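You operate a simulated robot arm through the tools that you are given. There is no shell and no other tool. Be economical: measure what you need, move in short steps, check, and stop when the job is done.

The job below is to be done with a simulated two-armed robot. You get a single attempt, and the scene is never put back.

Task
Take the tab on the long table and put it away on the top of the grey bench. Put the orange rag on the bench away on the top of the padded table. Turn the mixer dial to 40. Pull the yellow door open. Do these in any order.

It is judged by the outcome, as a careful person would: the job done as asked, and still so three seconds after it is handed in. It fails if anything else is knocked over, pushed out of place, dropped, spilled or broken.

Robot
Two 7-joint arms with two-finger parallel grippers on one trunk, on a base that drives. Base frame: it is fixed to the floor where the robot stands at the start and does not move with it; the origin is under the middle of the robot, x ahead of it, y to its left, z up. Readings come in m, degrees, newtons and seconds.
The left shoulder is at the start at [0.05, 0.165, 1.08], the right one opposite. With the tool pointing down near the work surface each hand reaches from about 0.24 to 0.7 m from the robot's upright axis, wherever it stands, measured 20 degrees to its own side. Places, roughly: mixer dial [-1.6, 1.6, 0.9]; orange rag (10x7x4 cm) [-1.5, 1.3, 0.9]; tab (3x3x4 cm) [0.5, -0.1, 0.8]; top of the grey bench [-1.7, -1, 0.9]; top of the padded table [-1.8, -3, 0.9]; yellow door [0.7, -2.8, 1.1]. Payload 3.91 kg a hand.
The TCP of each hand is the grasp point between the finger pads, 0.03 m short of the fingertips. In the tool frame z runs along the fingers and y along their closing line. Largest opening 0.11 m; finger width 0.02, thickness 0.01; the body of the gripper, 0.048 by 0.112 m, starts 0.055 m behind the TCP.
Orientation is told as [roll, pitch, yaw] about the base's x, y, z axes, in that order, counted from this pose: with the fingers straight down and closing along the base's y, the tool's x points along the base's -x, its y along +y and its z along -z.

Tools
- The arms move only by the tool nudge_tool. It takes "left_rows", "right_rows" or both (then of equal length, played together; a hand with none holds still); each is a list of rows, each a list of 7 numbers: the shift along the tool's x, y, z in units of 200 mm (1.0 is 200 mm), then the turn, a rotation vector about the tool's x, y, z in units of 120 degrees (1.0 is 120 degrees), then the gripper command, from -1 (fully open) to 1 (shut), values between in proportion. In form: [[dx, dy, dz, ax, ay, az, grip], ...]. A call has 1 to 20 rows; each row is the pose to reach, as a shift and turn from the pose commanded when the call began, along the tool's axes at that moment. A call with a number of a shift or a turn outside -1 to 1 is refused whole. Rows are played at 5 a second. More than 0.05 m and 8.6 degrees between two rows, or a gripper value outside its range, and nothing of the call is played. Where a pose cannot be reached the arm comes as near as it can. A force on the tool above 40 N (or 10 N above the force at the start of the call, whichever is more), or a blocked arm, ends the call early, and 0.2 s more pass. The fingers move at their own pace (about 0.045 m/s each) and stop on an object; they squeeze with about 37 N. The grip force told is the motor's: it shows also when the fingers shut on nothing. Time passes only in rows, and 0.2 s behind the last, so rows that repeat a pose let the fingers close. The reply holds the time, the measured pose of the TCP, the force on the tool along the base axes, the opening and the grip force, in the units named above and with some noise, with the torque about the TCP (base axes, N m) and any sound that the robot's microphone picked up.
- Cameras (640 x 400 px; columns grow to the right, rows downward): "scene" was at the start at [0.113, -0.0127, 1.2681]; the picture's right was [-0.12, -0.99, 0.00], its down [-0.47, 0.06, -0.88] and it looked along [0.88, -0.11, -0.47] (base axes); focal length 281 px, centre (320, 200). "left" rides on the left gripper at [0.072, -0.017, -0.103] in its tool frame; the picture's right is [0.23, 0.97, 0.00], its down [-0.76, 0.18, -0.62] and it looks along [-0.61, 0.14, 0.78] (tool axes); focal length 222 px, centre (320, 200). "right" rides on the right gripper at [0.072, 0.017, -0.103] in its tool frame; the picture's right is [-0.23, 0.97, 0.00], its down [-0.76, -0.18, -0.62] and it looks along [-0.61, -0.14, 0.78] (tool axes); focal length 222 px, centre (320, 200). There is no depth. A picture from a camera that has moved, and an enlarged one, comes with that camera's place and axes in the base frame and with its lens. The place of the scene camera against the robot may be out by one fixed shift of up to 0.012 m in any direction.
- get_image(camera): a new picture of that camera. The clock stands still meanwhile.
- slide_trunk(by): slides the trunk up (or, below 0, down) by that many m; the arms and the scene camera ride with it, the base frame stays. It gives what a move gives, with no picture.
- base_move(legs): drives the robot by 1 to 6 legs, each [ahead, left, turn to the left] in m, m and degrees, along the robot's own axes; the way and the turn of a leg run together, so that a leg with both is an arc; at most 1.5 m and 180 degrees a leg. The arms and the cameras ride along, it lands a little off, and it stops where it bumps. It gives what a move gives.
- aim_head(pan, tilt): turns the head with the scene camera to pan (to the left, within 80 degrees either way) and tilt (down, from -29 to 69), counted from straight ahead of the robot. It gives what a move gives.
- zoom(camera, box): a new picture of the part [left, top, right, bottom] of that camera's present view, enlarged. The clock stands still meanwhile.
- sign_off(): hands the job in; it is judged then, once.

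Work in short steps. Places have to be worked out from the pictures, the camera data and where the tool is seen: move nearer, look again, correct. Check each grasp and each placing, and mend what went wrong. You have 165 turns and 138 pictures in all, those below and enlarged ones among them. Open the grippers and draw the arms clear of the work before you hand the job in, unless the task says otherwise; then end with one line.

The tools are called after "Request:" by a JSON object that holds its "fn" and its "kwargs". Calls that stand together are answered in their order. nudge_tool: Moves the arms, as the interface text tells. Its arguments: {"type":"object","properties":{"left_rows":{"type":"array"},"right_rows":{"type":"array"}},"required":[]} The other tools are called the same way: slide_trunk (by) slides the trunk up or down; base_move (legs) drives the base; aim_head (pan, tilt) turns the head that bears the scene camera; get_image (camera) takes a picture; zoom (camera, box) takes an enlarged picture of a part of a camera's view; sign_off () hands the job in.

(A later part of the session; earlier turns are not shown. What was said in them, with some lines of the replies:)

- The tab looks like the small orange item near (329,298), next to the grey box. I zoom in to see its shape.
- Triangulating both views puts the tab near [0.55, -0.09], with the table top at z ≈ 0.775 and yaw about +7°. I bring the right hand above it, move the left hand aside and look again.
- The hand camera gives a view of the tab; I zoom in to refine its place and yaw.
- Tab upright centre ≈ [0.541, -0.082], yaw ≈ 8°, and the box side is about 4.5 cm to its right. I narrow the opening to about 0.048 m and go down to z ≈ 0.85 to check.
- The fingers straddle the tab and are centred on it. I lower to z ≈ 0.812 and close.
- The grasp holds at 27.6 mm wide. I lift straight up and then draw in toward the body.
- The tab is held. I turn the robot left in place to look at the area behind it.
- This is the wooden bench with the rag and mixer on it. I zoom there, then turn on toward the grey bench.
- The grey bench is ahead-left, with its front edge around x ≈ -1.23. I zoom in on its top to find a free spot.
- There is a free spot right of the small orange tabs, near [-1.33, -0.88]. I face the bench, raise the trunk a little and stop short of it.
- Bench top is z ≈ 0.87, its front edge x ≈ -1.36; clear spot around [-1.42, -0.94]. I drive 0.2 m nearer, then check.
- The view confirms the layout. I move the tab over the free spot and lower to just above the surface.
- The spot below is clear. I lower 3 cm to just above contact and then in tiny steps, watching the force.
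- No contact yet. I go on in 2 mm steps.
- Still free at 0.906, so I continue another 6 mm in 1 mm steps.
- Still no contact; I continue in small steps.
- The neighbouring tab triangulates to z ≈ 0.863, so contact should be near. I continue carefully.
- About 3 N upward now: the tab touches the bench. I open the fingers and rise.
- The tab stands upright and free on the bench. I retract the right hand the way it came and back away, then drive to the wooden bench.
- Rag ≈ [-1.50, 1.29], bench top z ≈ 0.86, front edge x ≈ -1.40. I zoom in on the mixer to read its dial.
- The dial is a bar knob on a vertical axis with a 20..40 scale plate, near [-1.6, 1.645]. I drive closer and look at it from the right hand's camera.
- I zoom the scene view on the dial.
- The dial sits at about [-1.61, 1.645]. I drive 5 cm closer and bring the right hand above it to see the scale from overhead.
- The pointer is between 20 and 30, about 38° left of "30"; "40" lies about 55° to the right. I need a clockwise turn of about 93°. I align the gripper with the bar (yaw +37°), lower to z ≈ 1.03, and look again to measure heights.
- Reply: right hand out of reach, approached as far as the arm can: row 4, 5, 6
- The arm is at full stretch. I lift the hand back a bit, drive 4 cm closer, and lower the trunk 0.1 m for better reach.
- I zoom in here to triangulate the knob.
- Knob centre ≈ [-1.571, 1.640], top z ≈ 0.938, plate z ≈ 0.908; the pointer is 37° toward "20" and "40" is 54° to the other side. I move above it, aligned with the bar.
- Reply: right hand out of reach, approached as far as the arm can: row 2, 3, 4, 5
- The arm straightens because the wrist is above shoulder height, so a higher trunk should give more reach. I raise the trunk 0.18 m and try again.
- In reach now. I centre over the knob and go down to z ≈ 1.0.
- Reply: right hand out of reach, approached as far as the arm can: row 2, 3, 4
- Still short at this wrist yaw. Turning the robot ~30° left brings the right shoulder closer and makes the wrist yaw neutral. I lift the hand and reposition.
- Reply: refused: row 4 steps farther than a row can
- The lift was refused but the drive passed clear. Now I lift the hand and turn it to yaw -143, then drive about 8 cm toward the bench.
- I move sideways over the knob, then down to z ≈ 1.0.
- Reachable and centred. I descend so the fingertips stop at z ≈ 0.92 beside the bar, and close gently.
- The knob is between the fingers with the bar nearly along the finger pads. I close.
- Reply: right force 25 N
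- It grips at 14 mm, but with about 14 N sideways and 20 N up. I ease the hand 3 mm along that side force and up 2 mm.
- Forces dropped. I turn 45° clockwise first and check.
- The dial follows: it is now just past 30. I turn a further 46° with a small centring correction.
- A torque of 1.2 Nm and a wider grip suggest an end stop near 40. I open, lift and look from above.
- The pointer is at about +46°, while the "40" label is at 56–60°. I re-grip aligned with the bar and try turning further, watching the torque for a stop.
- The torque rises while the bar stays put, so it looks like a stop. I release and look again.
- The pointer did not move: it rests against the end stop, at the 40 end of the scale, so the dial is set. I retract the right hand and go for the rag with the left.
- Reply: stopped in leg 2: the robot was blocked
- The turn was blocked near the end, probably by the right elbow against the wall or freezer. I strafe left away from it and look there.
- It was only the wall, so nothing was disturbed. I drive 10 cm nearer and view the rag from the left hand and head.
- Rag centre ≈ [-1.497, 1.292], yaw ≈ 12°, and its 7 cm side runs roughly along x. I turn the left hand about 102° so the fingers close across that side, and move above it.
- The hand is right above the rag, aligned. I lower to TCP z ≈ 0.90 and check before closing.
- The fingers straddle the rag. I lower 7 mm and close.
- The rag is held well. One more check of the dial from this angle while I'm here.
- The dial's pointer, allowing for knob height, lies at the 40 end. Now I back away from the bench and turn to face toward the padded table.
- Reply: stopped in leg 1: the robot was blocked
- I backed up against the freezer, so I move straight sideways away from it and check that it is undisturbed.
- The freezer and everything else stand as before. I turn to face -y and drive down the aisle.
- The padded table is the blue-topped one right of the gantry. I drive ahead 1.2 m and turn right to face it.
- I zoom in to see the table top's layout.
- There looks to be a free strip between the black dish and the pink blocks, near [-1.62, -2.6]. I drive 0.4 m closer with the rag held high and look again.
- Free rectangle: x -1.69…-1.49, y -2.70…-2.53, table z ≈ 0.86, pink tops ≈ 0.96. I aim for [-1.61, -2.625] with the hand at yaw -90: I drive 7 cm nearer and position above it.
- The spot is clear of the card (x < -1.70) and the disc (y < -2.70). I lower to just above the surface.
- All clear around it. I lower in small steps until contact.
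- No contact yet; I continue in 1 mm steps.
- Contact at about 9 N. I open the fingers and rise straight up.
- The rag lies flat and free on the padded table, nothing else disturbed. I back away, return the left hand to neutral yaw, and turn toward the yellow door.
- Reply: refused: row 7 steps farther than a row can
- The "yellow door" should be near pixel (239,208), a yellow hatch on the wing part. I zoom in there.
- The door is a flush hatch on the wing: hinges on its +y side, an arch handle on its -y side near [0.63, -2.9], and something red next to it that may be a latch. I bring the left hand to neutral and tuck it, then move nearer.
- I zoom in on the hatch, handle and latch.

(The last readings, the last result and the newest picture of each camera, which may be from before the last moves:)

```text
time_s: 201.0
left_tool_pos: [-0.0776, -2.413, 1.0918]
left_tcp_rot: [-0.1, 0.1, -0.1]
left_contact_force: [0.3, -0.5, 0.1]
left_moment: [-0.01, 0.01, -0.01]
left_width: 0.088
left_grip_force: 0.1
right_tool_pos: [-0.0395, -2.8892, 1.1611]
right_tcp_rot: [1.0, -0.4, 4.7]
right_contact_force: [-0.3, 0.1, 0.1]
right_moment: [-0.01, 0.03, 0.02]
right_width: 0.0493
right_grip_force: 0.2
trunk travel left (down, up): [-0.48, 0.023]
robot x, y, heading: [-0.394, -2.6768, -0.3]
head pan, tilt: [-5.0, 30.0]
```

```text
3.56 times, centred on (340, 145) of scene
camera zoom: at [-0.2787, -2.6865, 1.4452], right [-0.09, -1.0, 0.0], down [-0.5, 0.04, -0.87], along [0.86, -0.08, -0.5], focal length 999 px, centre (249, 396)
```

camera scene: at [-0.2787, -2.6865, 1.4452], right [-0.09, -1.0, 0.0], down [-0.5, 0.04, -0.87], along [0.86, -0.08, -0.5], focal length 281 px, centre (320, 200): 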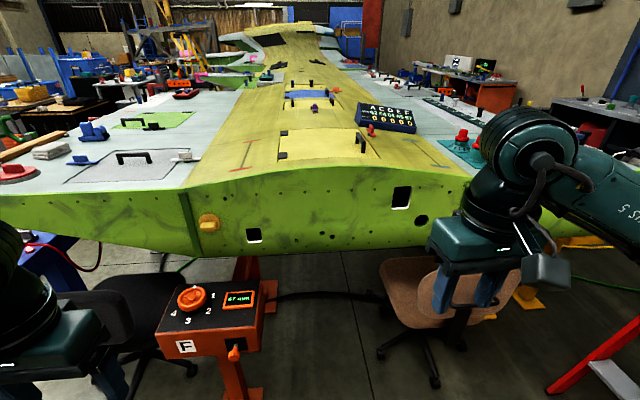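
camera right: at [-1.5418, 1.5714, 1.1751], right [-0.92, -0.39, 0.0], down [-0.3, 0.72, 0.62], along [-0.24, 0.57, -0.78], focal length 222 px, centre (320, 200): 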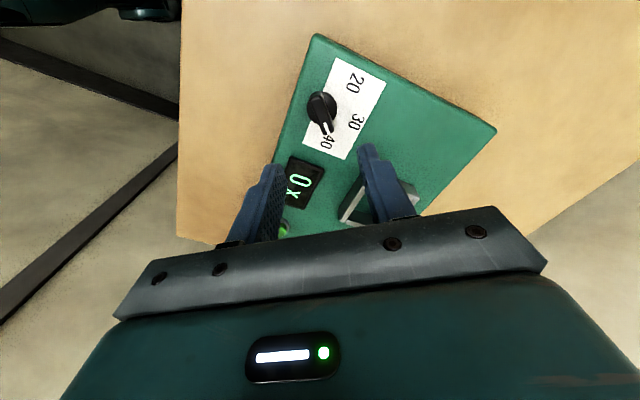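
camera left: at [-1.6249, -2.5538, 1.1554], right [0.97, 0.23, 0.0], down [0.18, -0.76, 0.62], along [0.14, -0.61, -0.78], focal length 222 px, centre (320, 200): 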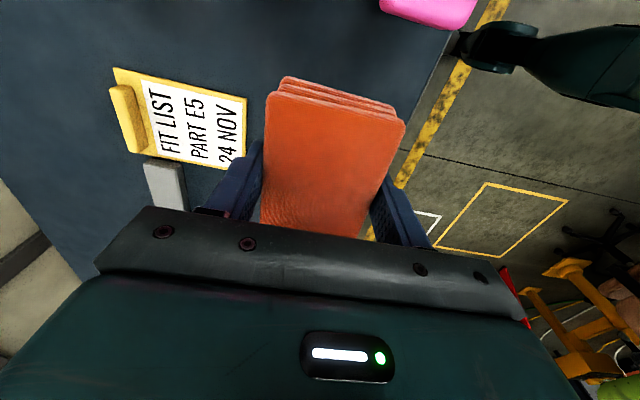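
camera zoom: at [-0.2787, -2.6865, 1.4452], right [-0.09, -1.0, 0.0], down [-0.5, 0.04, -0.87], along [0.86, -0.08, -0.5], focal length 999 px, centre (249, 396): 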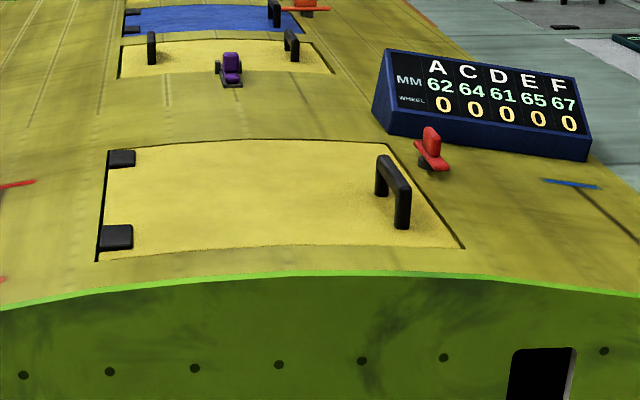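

Triangulated: door x 0.575–0.90, hinge line y ≈ -2.626, handle bar along x from 0.63 to 0.74 at y ≈ -2.923, top z ≈ 1.14, surface z ≈ 1.10. The red button looks parallel to the edge, so likely unlatched, but I want a closer look. I move to about [-0.12, -2.8] and tilt the head down to check floor clearances.

Request:
{"fn": "base_move", "kwargs": {"legs": [[0.27, -0.13, 0]]}}

Request:
{"fn": "aim_head", "kwargs": {"pan": 0, "tilt": 50}}

Request:
{"fn": "get_image", "kwargs": {"camera": "scene"}}

Request:
{"fn": "get_image", "kwargs": {"camera": "right"}}

```text
time_s: 203.1
left_tool_pos: [0.1937, -2.5437, 1.0926]
left_tcp_rot: [-0.1, 0.0, -0.1]
left_contact_force: [-0.1, -0.9, -0.2]
left_moment: [0.0, -0.02, 0.01]
left_width: 0.0883
left_grip_force: 0.0
right_tool_pos: [0.229, -3.0197, 1.1622]
right_tcp_rot: [1.0, -0.4, 4.7]
right_contact_force: [0.2, 0.1, 0.5]
right_moment: [0.0, 0.01, 0.01]
right_width: 0.0495
right_grip_force: 0.0
trunk travel left (down, up): [-0.48, 0.023]
robot x, y, heading: [-0.1221, -2.8068, 0.0]
head pan, tilt: [-5.0, 30.0]
```

```text
time_s: 203.9
left_tool_pos: [0.1935, -2.5438, 1.0917]
left_tcp_rot: [0.1, -0.1, -0.1]
left_contact_force: [-0.1, 0.1, 0.0]
left_moment: [-0.02, 0.01, -0.01]
left_width: 0.088
left_grip_force: 0.0
right_tool_pos: [0.2292, -3.0201, 1.1617]
right_tcp_rot: [1.0, -0.3, 4.8]
right_contact_force: [-0.9, -0.2, -0.7]
right_moment: [0.01, 0.01, -0.02]
right_width: 0.0493
right_grip_force: 0.2
trunk travel left (down, up): [-0.48, 0.023]
robot x, y, heading: [-0.1212, -2.8068, -0.0]
head pan, tilt: [0.0, 50.0]
```

```text
50 pictures are left
camera scene: at [-0.0225, -2.8094, 1.4157], right [0.0, -1.0, 0.0], down [-0.77, 0.0, -0.64], along [0.64, 0.0, -0.77], focal length 281 px, centre (320, 200)
```

scene: 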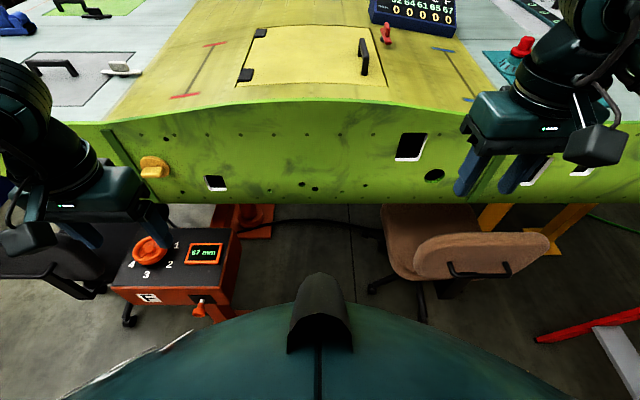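

```text
49 pictures are left
camera right: at [0.1556, -3.0107, 1.265], right [0.15, 0.99, 0.02], down [0.77, -0.13, 0.63], along [0.62, -0.08, -0.78], focal length 222 px, centre (320, 200)
```

right: 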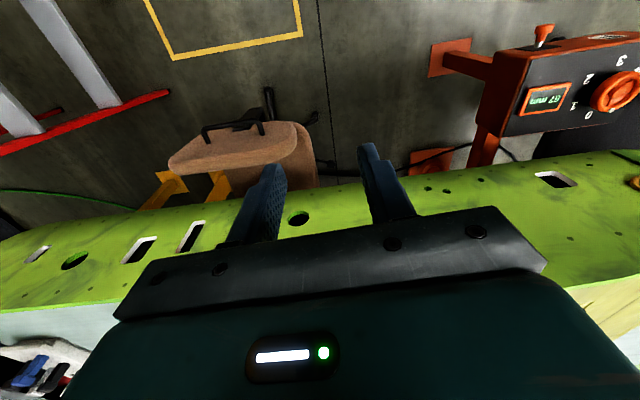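

Stand edge at y ≈ -2.57 (x ≥ 0.25) and chair at y ≤ -3.04 (x ≥ 0.28) leave a gap around y = -2.81. I zoom on the handle and latch from here.

Request:
{"fn": "zoom", "kwargs": {"camera": "scene", "box": [230, 0, 430, 110]}}

```text
3.20 times, centred on (330, 55) of scene
camera zoom: at [-0.0225, -2.8094, 1.4157], right [0.0, -1.0, 0.0], down [-0.77, 0.0, -0.64], along [0.64, 0.0, -0.77], focal length 899 px, centre (288, 664)
```

zoom: 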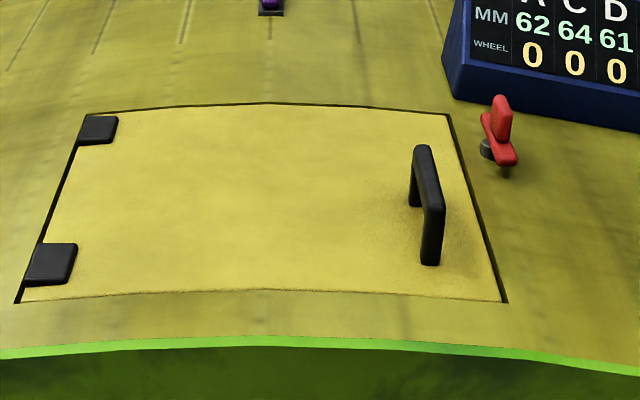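

The red latch bar lies parallel to the edge and off the door, so it is unlatched. The plan: grip the arch bar with the left hand pitched 45° forward and swing it about the hinge along +y. I drive 0.14 m ahead and then raise and pitch the left hand.

Request:
{"fn": "base_move", "kwargs": {"legs": [[0.14, 0, 0]]}}

Request:
{"fn": "nudge_tool", "kwargs": {"left_rows": [[0, 0, -0.2, 0, 0, 0, -0.6], [0, 0, -0.4, 0, -0.06, 0, -0.6], [0, 0, -0.6, 0, -0.12, 0, -0.3], [0, 0, -0.8, 0, -0.18, 0, 0.2], [-0.1, -0.1, -0.9, 0, -0.24, 0, 0.3], [-0.2, -0.25, -0.95, 0, -0.31, 0, 0.3], [-0.3, -0.4, -0.95, 0, -0.375, 0, 0.3]]}}

Request:
{"fn": "get_image", "kwargs": {"camera": "scene"}}

```text
time_s: 205.2
left_tool_pos: [0.3336, -2.5427, 1.0921]
left_tcp_rot: [0.0, -0.1, -0.1]
left_contact_force: [0.9, 0.2, -1.0]
left_moment: [0.0, -0.01, 0.0]
left_width: 0.0878
left_grip_force: 0.1
right_tool_pos: [0.3701, -3.0204, 1.1613]
right_tcp_rot: [1.1, -0.5, 4.7]
right_contact_force: [0.3, -0.5, -0.3]
right_moment: [0.0, 0.02, 0.02]
right_width: 0.0498
right_grip_force: 0.1
trunk travel left (down, up): [-0.48, 0.023]
robot x, y, heading: [0.0189, -2.811, 0.3]
head pan, tilt: [0.0, 50.0]
```

```text
time_s: 206.8
left_tool_pos: [0.393, -2.6252, 1.2823]
left_tcp_rot: [0.1, -45.1, -0.1]
left_contact_force: [-0.1, 0.4, 0.5]
left_moment: [0.03, -0.03, 0.01]
left_width: 0.0386
left_grip_force: 0.1
right_tool_pos: [0.3687, -3.0207, 1.161]
right_tcp_rot: [1.0, -0.4, 4.8]
right_contact_force: [0.6, -1.6, 0.8]
right_moment: [0.0, 0.02, -0.01]
right_width: 0.0494
right_grip_force: 0.1
trunk travel left (down, up): [-0.48, 0.023]
robot x, y, heading: [0.0161, -2.8059, -0.1]
head pan, tilt: [0.0, 50.0]
```

```text
47 pictures are left
camera scene: at [0.118, -2.8102, 1.4156], right [0.0, -1.0, 0.0], down [-0.77, 0.0, -0.64], along [0.64, 0.0, -0.77], focal length 281 px, centre (320, 200)
```

scene: 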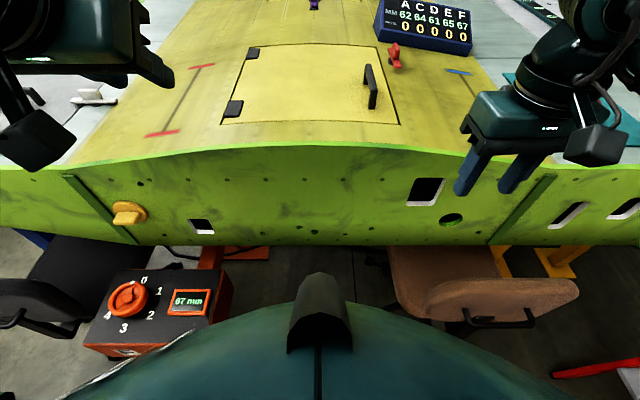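

The left hand is pitched 45°. I swing it over toward the handle in two moves, first most of the way at height.

Request:
{"fn": "nudge_tool", "kwargs": {"left_rows": [[-0.09, -0.16, 0.09, 0, 0, 0, 0.3], [-0.18, -0.33, 0.18, 0, 0, 0, 0.3], [-0.28, -0.5, 0.28, 0, 0, 0, 0.3], [-0.38, -0.67, 0.38, 0, 0, 0, 0.3], [-0.47, -0.84, 0.47, 0, 0, 0, 0.3], [-0.566, -1, 0.566, 0, 0, 0, 0.3]]}}

Request:
{"fn": "get_image", "kwargs": {"camera": "scene"}}

Request:
{"fn": "get_image", "kwargs": {"camera": "left"}}

```text
time_s: 208.2
left_tool_pos: [0.5518, -2.8245, 1.2824]
left_tcp_rot: [0.1, -45.0, -0.2]
left_contact_force: [0.7, -0.1, 0.3]
left_moment: [-0.02, 0.01, 0.0]
left_width: 0.0384
left_grip_force: 0.1
right_tool_pos: [0.3697, -3.0206, 1.1609]
right_tcp_rot: [0.8, -0.4, 4.7]
right_contact_force: [0.7, 0.3, 0.1]
right_moment: [0.03, -0.01, -0.03]
right_width: 0.0494
right_grip_force: 0.0
trunk travel left (down, up): [-0.48, 0.023]
robot x, y, heading: [0.017, -2.8063, -0.2]
head pan, tilt: [0.0, 50.0]
```

```text
46 pictures are left
camera scene: at [0.1178, -2.8106, 1.4156], right [0.0, -1.0, 0.0], down [-0.77, 0.0, -0.64], along [0.64, 0.0, -0.77], focal length 281 px, centre (320, 200)
```

scene: 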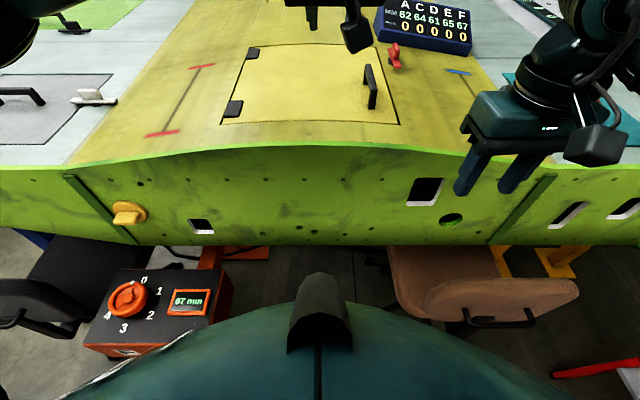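

```text
45 pictures are left
camera left: at [0.4286, -2.8431, 1.3038], right [-0.16, 0.97, -0.16], down [0.1, 0.18, 0.98], along [0.98, 0.14, -0.12], focal length 222 px, centre (320, 200)
```

left: 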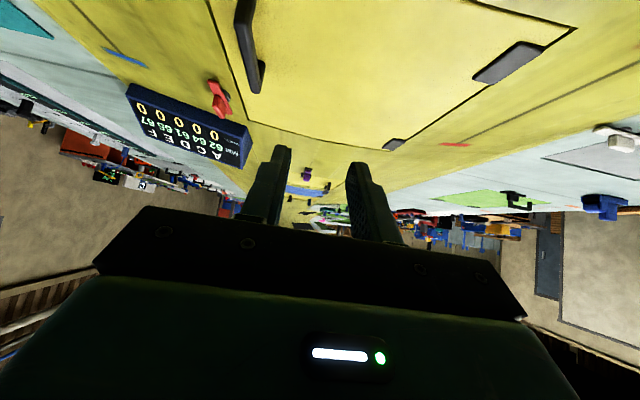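

The handle bar triangulates to x 0.63–0.715, y ≈ -2.913, top z ≈ 1.14. I align in y first, then approach along the fingers most of the way and check.

Request:
{"fn": "nudge_tool", "kwargs": {"left_rows": [[0.03, -0.22, 0.05, 0, 0, 0, 0.3], [0.06, -0.4425, 0.1, 0, 0, 0, 0.3], [0.088, -0.4425, 0.3, 0, 0, 0, 0.3], [0.088, -0.4425, 0.5, 0, 0, 0, 0.3], [0.088, -0.4425, 0.65, 0, 0, 0, 0.3], [0.088, -0.4425, 0.65, 0, 0, 0, 0.3]]}}

Request:
{"fn": "zoom", "kwargs": {"camera": "scene", "box": [280, 0, 480, 125]}}

Request:
{"fn": "get_image", "kwargs": {"camera": "left"}}

```text
time_s: 209.6
left_tool_pos: [0.6319, -2.9125, 1.1774]
left_tcp_rot: [0.1, -45.1, 0.0]
left_contact_force: [0.3, 0.0, -0.4]
left_moment: [0.0, -0.01, -0.01]
left_width: 0.0383
left_grip_force: 0.1
right_tool_pos: [0.3691, -3.0209, 1.1626]
right_tcp_rot: [1.0, -0.4, 4.7]
right_contact_force: [0.2, -0.6, -0.1]
right_moment: [0.0, 0.03, -0.01]
right_width: 0.0495
right_grip_force: 0.0
trunk travel left (down, up): [-0.48, 0.023]
robot x, y, heading: [0.0165, -2.8051, -0.1]
head pan, tilt: [0.0, 50.0]
```

```text
3.20 times, centred on (380, 62) of scene
camera zoom: at [0.1171, -2.8096, 1.4157], right [0.0, -1.0, 0.0], down [-0.77, 0.0, -0.64], along [0.64, 0.0, -0.77], focal length 899 px, centre (128, 640)
```

zoom: 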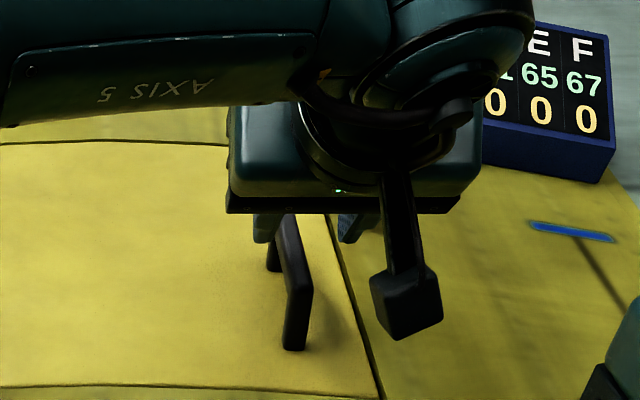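

```text
43 pictures are left
camera left: at [0.5074, -2.9303, 1.1998], right [-0.16, 0.97, -0.16], down [0.1, 0.18, 0.98], along [0.98, 0.14, -0.12], focal length 222 px, centre (320, 200)
```

left: 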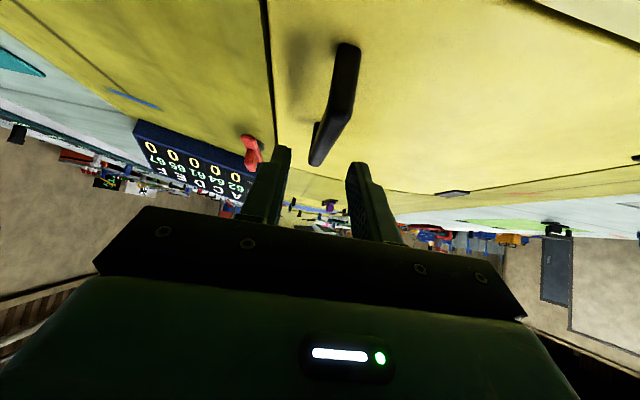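

The bar is centred between the fingers. I finish the approach and close on it.

Request:
{"fn": "nudge_tool", "kwargs": {"left_rows": [[0, 0, 0.15, 0, 0, 0, 0.3], [0, 0, 0.25, 0, 0, 0, 0.3], [0, 0, 0.3, 0, 0, 0, 0.3], [0, 0, 0.3, 0, 0, 0, 0.7], [0, 0, 0.3, 0, 0, 0, 1], [0, 0, 0.3, 0, 0, 0, 1]]}}

Request:
{"fn": "zoom", "kwargs": {"camera": "scene", "box": [280, 0, 480, 125]}}

```text
time_s: 211.0
left_tool_pos: [0.6741, -2.9111, 1.1345]
left_tcp_rot: [0.0, -45.0, 0.1]
left_contact_force: [0.1, 7.1, -0.8]
left_moment: [0.0, -0.16, -0.18]
left_width: 0.0142
left_grip_force: 45.4
right_tool_pos: [0.3695, -3.0182, 1.1613]
right_tcp_rot: [1.0, -0.4, 4.7]
right_contact_force: [-0.9, 0.3, 0.3]
right_moment: [-0.01, 0.04, -0.01]
right_width: 0.0494
right_grip_force: 0.0
trunk travel left (down, up): [-0.48, 0.023]
robot x, y, heading: [0.022, -2.807, -0.2]
head pan, tilt: [0.0, 50.0]
```

```text
3.20 times, centred on (380, 62) of scene
camera zoom: at [0.1174, -2.8084, 1.4156], right [0.0, -1.0, 0.0], down [-0.77, 0.0, -0.64], along [0.64, 0.0, -0.77], focal length 899 px, centre (128, 640)
```

zoom: 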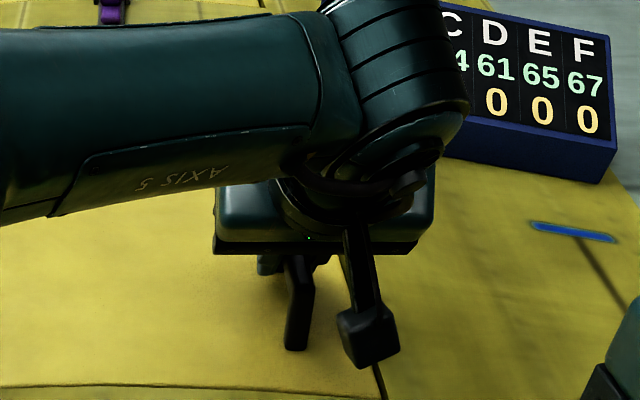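

Firm on the bar (14 mm). I start the arc about the hinge (y ≈ -2.626, z ≈ 1.10): first 20°, rolling the hand with the door.

Request:
{"fn": "nudge_tool", "kwargs": {"left_rows": [[-0.044, 0.01, -0.044, 0.0147, 0, -0.0147, 1], [-0.0873, 0.0205, -0.0873, 0.0295, 0, -0.0295, 1], [-0.13, 0.035, -0.13, 0.0442, 0, -0.0442, 1], [-0.1732, 0.0515, -0.1732, 0.0589, 0, -0.0589, 1], [-0.215, 0.071, -0.215, 0.0736, 0, -0.0736, 1], [-0.2566, 0.093, -0.2566, 0.0884, 0, -0.0884, 1], [-0.297, 0.118, -0.297, 0.103, 0, -0.103, 1], [-0.3372, 0.145, -0.3372, 0.1178, 0, -0.1178, 1]]}}

Request:
{"fn": "get_image", "kwargs": {"camera": "scene"}}

```text
time_s: 212.8
left_tool_pos: [0.6743, -2.878, 1.2281]
left_tcp_rot: [-26.9, -41.5, 18.9]
left_contact_force: [-10.7, 24.1, -18.1]
left_moment: [-0.2, -0.67, -0.75]
left_width: 0.0137
left_grip_force: 44.9
right_tool_pos: [0.3691, -3.0163, 1.1633]
right_tcp_rot: [0.8, -0.3, 4.7]
right_contact_force: [-0.4, 0.1, -0.3]
right_moment: [-0.02, 0.0, 0.05]
right_width: 0.0498
right_grip_force: 0.1
trunk travel left (down, up): [-0.48, 0.023]
robot x, y, heading: [0.0156, -2.8069, -0.2]
head pan, tilt: [0.0, 50.0]
```

```text
41 pictures are left
camera scene: at [0.1176, -2.8055, 1.4155], right [0.0, -1.0, 0.0], down [-0.77, 0.0, -0.64], along [0.64, 0.0, -0.77], focal length 281 px, centre (320, 200)
```

scene: 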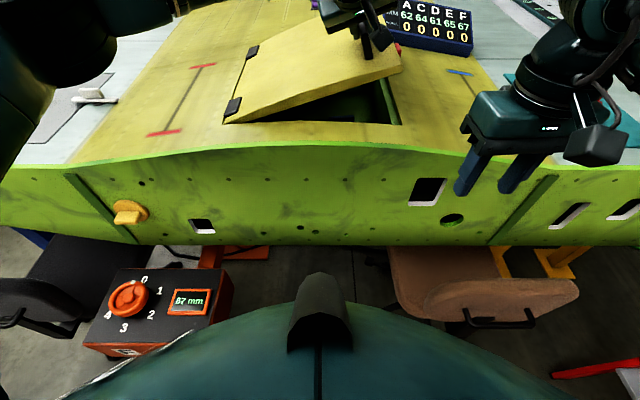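

The door opens. The force suggests a slightly shorter arc radius, so I take the hinge at y ≈ -2.645 and continue to about 44°.

Request:
{"fn": "nudge_tool", "kwargs": {"left_rows": [[-0.053, 0.024, -0.053, 0.0236, 0, -0.0236, 1], [-0.107, 0.0424, -0.107, 0.0471, 0, -0.0471, 1], [-0.17, 0.072, -0.17, 0.0707, 0, -0.0707, 1], [-0.2316, 0.105, -0.2316, 0.0943, 0, -0.0943, 1], [-0.291, 0.147, -0.291, 0.1178, 0, -0.1178, 1], [-0.349, 0.191, -0.349, 0.1414, 0, -0.1414, 1]]}}

Request:
{"fn": "get_image", "kwargs": {"camera": "scene"}}

```text
time_s: 214.2
left_tool_pos: [0.6744, -2.8114, 1.3081]
left_tcp_rot: [-53.7, -30.5, 34.7]
left_contact_force: [-6.2, 11.8, -12.3]
left_moment: [0.64, -0.4, -0.47]
left_width: 0.0144
left_grip_force: 45.6
right_tool_pos: [0.3686, -3.0179, 1.1627]
right_tcp_rot: [0.9, -0.4, 4.7]
right_contact_force: [0.0, -0.2, -1.1]
right_moment: [-0.02, -0.03, 0.0]
right_width: 0.0495
right_grip_force: 0.1
trunk travel left (down, up): [-0.48, 0.023]
robot x, y, heading: [0.0145, -2.8077, 0.2]
head pan, tilt: [0.0, 50.0]
```

```text
40 pictures are left
camera scene: at [0.1177, -2.8075, 1.4156], right [0.0, -1.0, 0.0], down [-0.77, 0.0, -0.64], along [0.64, 0.0, -0.77], focal length 281 px, centre (320, 200)
```

scene: 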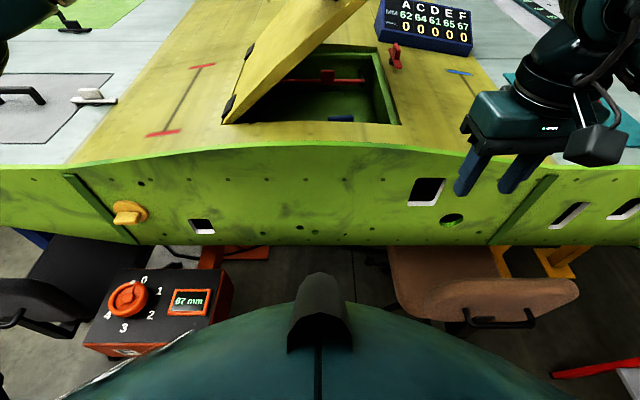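

Moving smoothly with moderate forces. I continue the arc from 44° to about 84°.

Request:
{"fn": "nudge_tool", "kwargs": {"left_rows": [[-0.065, 0.016, -0.065, 0.0236, 0, -0.0236, 1], [-0.1293, 0.0368, -0.1293, 0.0471, 0, -0.0471, 1], [-0.193, 0.066, -0.193, 0.0707, 0, -0.0707, 1], [-0.2543, 0.099, -0.2543, 0.0943, 0, -0.0943, 1], [-0.314, 0.14, -0.314, 0.1178, 0, -0.1178, 1], [-0.3717, 0.1852, -0.3717, 0.1414, 0, -0.1414, 1], [-0.426, 0.237, -0.426, 0.165, 0, -0.165, 1], [-0.4794, 0.2932, -0.4794, 0.1885, 0, -0.1885, 1], [-0.528, 0.356, -0.528, 0.2121, 0, -0.2121, 1], [-0.5755, 0.4218, -0.5755, 0.2357, 0, -0.2357, 1]]}}

Request:
{"fn": "get_image", "kwargs": {"camera": "scene"}}

```text
time_s: 216.4
left_tool_pos: [0.674, -2.6394, 1.3751]
left_tcp_rot: [-86.5, -4.3, 44.9]
left_contact_force: [17.9, 0.5, 31.6]
left_moment: [0.45, 1.98, -1.02]
left_width: 0.0153
left_grip_force: 45.1
right_tool_pos: [0.3709, -3.0192, 1.1638]
right_tcp_rot: [1.0, -0.5, 4.7]
right_contact_force: [0.8, -0.7, 0.0]
right_moment: [-0.03, -0.03, 0.0]
right_width: 0.0497
right_grip_force: 0.1
trunk travel left (down, up): [-0.48, 0.023]
robot x, y, heading: [0.0193, -2.8073, 0.1]
head pan, tilt: [0.0, 50.0]
```

```text
39 pictures are left
camera scene: at [0.1178, -2.8104, 1.416], right [0.0, -1.0, 0.0], down [-0.77, 0.0, -0.64], along [0.64, 0.0, -0.77], focal length 281 px, centre (320, 200)
```

scene: 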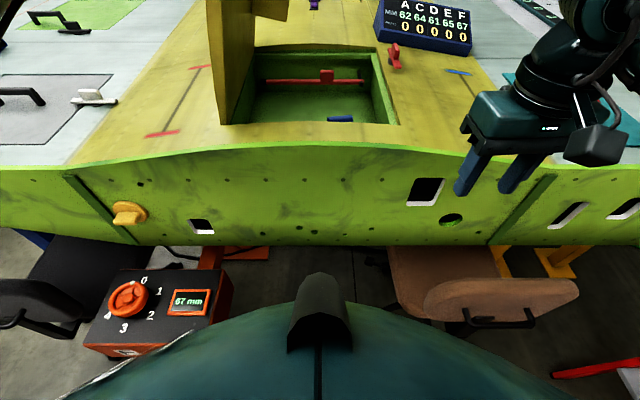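

The door stands at about 85°. I continue a little past vertical with a slight upward correction, so it stays open by itself.

Request:
{"fn": "nudge_tool", "kwargs": {"left_rows": [[-0.0466, -0.053, -0.0466, 0.0118, 0, -0.0118, 1], [-0.107, -0.0525, -0.107, 0.0236, 0, -0.0236, 1], [-0.1755, -0.032, -0.1755, 0.0471, 0, -0.0471, 1], [-0.242, -0.0035, -0.242, 0.0707, 0, -0.0707, 1], [-0.3066, 0.0305, -0.3066, 0.0943, 0, -0.0943, 1]]}}

Request:
{"fn": "get_image", "kwargs": {"camera": "scene"}}

```text
time_s: 217.6
left_tool_pos: [0.6748, -2.5699, 1.3705]
left_tcp_rot: [-96.6, 6.9, 43.4]
left_contact_force: [-1.9, -34.4, -10.1]
left_moment: [0.61, -0.54, 0.51]
left_width: 0.0152
left_grip_force: 44.9
right_tool_pos: [0.3683, -3.027, 1.16]
right_tcp_rot: [1.4, -0.4, 4.5]
right_contact_force: [-0.6, -0.1, 0.2]
right_moment: [0.0, -0.02, 0.0]
right_width: 0.0495
right_grip_force: 0.1
trunk travel left (down, up): [-0.48, 0.023]
robot x, y, heading: [0.02, -2.812, -0.2]
head pan, tilt: [0.0, 50.0]
```

```text
38 pictures are left
camera scene: at [0.1181, -2.8168, 1.4156], right [0.0, -1.0, -0.01], down [-0.77, 0.01, -0.64], along [0.64, 0.0, -0.77], focal length 281 px, centre (320, 200)
```

scene: 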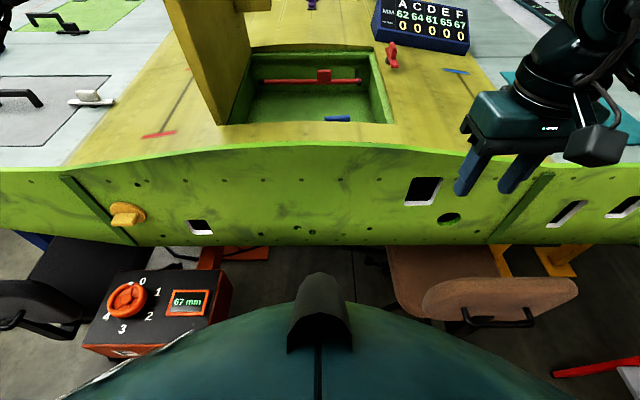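

A 34 N counterforce indicates the door's stop just past vertical. I ease off, open the fingers and withdraw backwards along the fingers.

Request:
{"fn": "nudge_tool", "kwargs": {"left_rows": [[0.02, 0.005, 0.02, 0, 0, 0, 1], [0.042, 0.01, 0.042, 0, 0, 0, 1], [0.042, 0.01, 0.042, 0, 0, 0, 0.4], [0.042, 0.01, 0.042, 0, 0, 0, 0.2], [0.042, 0.01, 0.042, 0, 0, 0, 0.2], [0.042, 0.01, -0.1, 0, 0, 0, 0.2], [0.042, 0.01, -0.3, 0, 0, 0, 0.2], [0.042, 0.01, -0.5, 0, 0, 0, 0.2]]}}

Request:
{"fn": "get_image", "kwargs": {"camera": "scene"}}

Request:
{"fn": "get_image", "kwargs": {"camera": "left"}}

```text
time_s: 219.4
left_tool_pos: [0.5969, -2.4877, 1.3592]
left_tcp_rot: [-97.3, 7.1, 44.4]
left_contact_force: [0.8, -0.3, 0.2]
left_moment: [0.04, -0.02, -0.01]
left_width: 0.044
left_grip_force: 0.0
right_tool_pos: [0.3692, -3.0195, 1.1619]
right_tcp_rot: [0.9, -0.6, 4.8]
right_contact_force: [-0.5, 0.3, -0.2]
right_moment: [-0.05, -0.01, -0.03]
right_width: 0.0493
right_grip_force: 0.1
trunk travel left (down, up): [-0.48, 0.023]
robot x, y, heading: [0.0176, -2.8092, -0.0]
head pan, tilt: [0.0, 50.0]
```

```text
37 pictures are left
camera scene: at [0.1168, -2.8089, 1.4157], right [0.0, -1.0, 0.0], down [-0.77, 0.0, -0.64], along [0.64, 0.0, -0.77], focal length 281 px, centre (320, 200)
```

scene: 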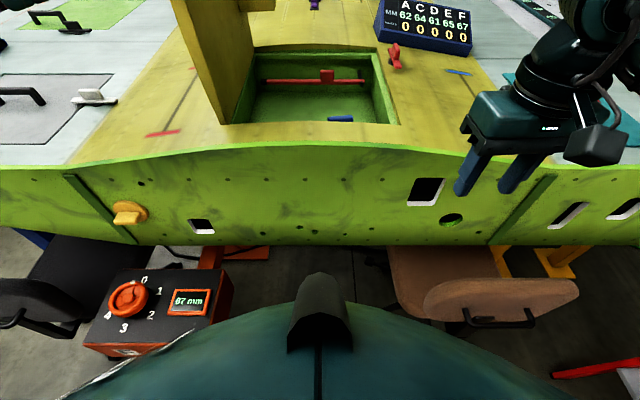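

```text
36 pictures are left
camera left: at [0.4732, -2.4647, 1.3727], right [-0.16, -0.33, -0.93], down [0.1, 0.93, -0.34], along [0.98, -0.15, -0.12], focal length 222 px, centre (320, 200)
```

left: 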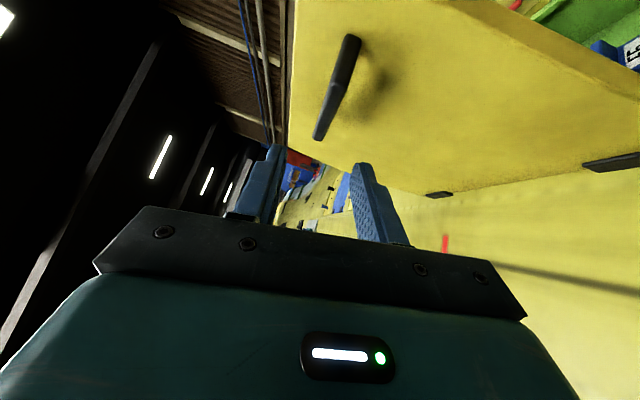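

The door stays open on its own. I withdraw the left hand farther and back the robot away, then verify.

Request:
{"fn": "nudge_tool", "kwargs": {"left_rows": [[0, 0, -0.2, 0, 0, 0, 0.2], [0, 0, -0.4, 0, 0, 0, 0.2], [0, 0, -0.6, 0, 0, 0, -0.2]]}}

Request:
{"fn": "base_move", "kwargs": {"legs": [[-0.4, 0, 0]]}}

Request:
{"fn": "aim_head", "kwargs": {"pan": -5, "tilt": 30}}

Request:
{"fn": "get_image", "kwargs": {"camera": "scene"}}

```text
time_s: 220.2
left_tool_pos: [0.513, -2.4058, 1.3444]
left_tcp_rot: [-97.1, 7.0, 44.4]
left_contact_force: [-0.9, 1.1, -0.2]
left_moment: [0.03, 0.01, 0.02]
left_width: 0.0658
left_grip_force: 0.2
right_tool_pos: [0.3685, -3.0195, 1.1626]
right_tcp_rot: [0.9, -0.5, 4.7]
right_contact_force: [0.8, -0.4, 0.2]
right_moment: [-0.01, -0.01, -0.04]
right_width: 0.0494
right_grip_force: 0.0
trunk travel left (down, up): [-0.48, 0.023]
robot x, y, heading: [0.0157, -2.8064, -0.5]
head pan, tilt: [0.0, 50.0]
```

```text
time_s: 222.7
left_tool_pos: [0.1149, -2.4057, 1.3433]
left_tcp_rot: [-97.1, 6.9, 44.6]
left_contact_force: [0.4, -0.1, 0.7]
left_moment: [0.0, 0.02, 0.01]
left_width: 0.0663
left_grip_force: 0.0
right_tool_pos: [-0.029, -3.0197, 1.1619]
right_tcp_rot: [1.0, -0.4, 4.9]
right_contact_force: [-0.2, 0.0, -0.4]
right_moment: [0.01, -0.02, 0.0]
right_width: 0.0497
right_grip_force: 0.0
trunk travel left (down, up): [-0.48, 0.023]
robot x, y, heading: [-0.3817, -2.8107, -0.0]
head pan, tilt: [0.0, 50.0]
```

```text
time_s: 223.6
left_tool_pos: [0.1159, -2.4036, 1.3436]
left_tcp_rot: [-97.1, 6.9, 44.6]
left_contact_force: [-0.1, 1.2, 0.1]
left_moment: [0.0, -0.01, -0.02]
left_width: 0.0659
left_grip_force: 0.1
right_tool_pos: [-0.0294, -3.0196, 1.1621]
right_tcp_rot: [1.0, -0.3, 4.7]
right_contact_force: [0.7, 0.2, -0.3]
right_moment: [-0.02, -0.02, 0.02]
right_width: 0.0496
right_grip_force: 0.1
trunk travel left (down, up): [-0.48, 0.023]
robot x, y, heading: [-0.3783, -2.8116, -0.0]
head pan, tilt: [-5.0, 30.0]
```

```text
35 pictures are left
camera scene: at [-0.2678, -2.817, 1.4451], right [-0.09, -1.0, 0.0], down [-0.5, 0.04, -0.87], along [0.86, -0.07, -0.5], focal length 281 px, centre (320, 200)
```

scene: 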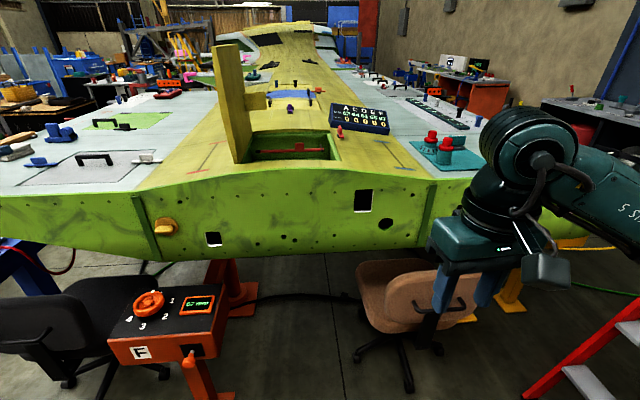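

The door stands open and everything around it is in place. I open both grippers fully before handing in.

Request:
{"fn": "nudge_tool", "kwargs": {"left_rows": [[0, 0, 0, 0, 0, 0, -1], [0, 0, 0, 0, 0, 0, -1], [0, 0, 0, 0, 0, 0, -1]], "right_rows": [[0, 0, 0, 0, 0, 0, -1], [0, 0, 0, 0, 0, 0, -1], [0, 0, 0, 0, 0, 0, -1]]}}

Request:
{"fn": "sign_off", "kwargs": {}}

```text
time_s: 224.3
left_tool_pos: [0.115, -2.4061, 1.3447]
left_tcp_rot: [-97.1, 7.0, 44.5]
left_contact_force: [-1.0, -0.1, 0.3]
left_moment: [0.01, 0.01, -0.03]
left_width: 0.1099
left_grip_force: 0.0
right_tool_pos: [-0.0288, -3.0194, 1.1625]
right_tcp_rot: [1.0, -0.4, 4.8]
right_contact_force: [0.4, 0.3, 0.4]
right_moment: [-0.02, 0.0, 0.01]
right_width: 0.1097
right_grip_force: 0.1
trunk travel left (down, up): [-0.48, 0.023]
robot x, y, heading: [-0.3792, -2.8063, -0.1]
head pan, tilt: [-5.0, 30.0]
```

```text
The job is handed in.
```

The tab is on the grey bench, the rag is on the padded table and the yellow door stands open; the mixer dial is against its stop at the 40 end, but its pointer reads about 5–10° short of the "40" label. The robot also bumped the wall and apparently the freezer while driving, and nothing looked moved afterwards.
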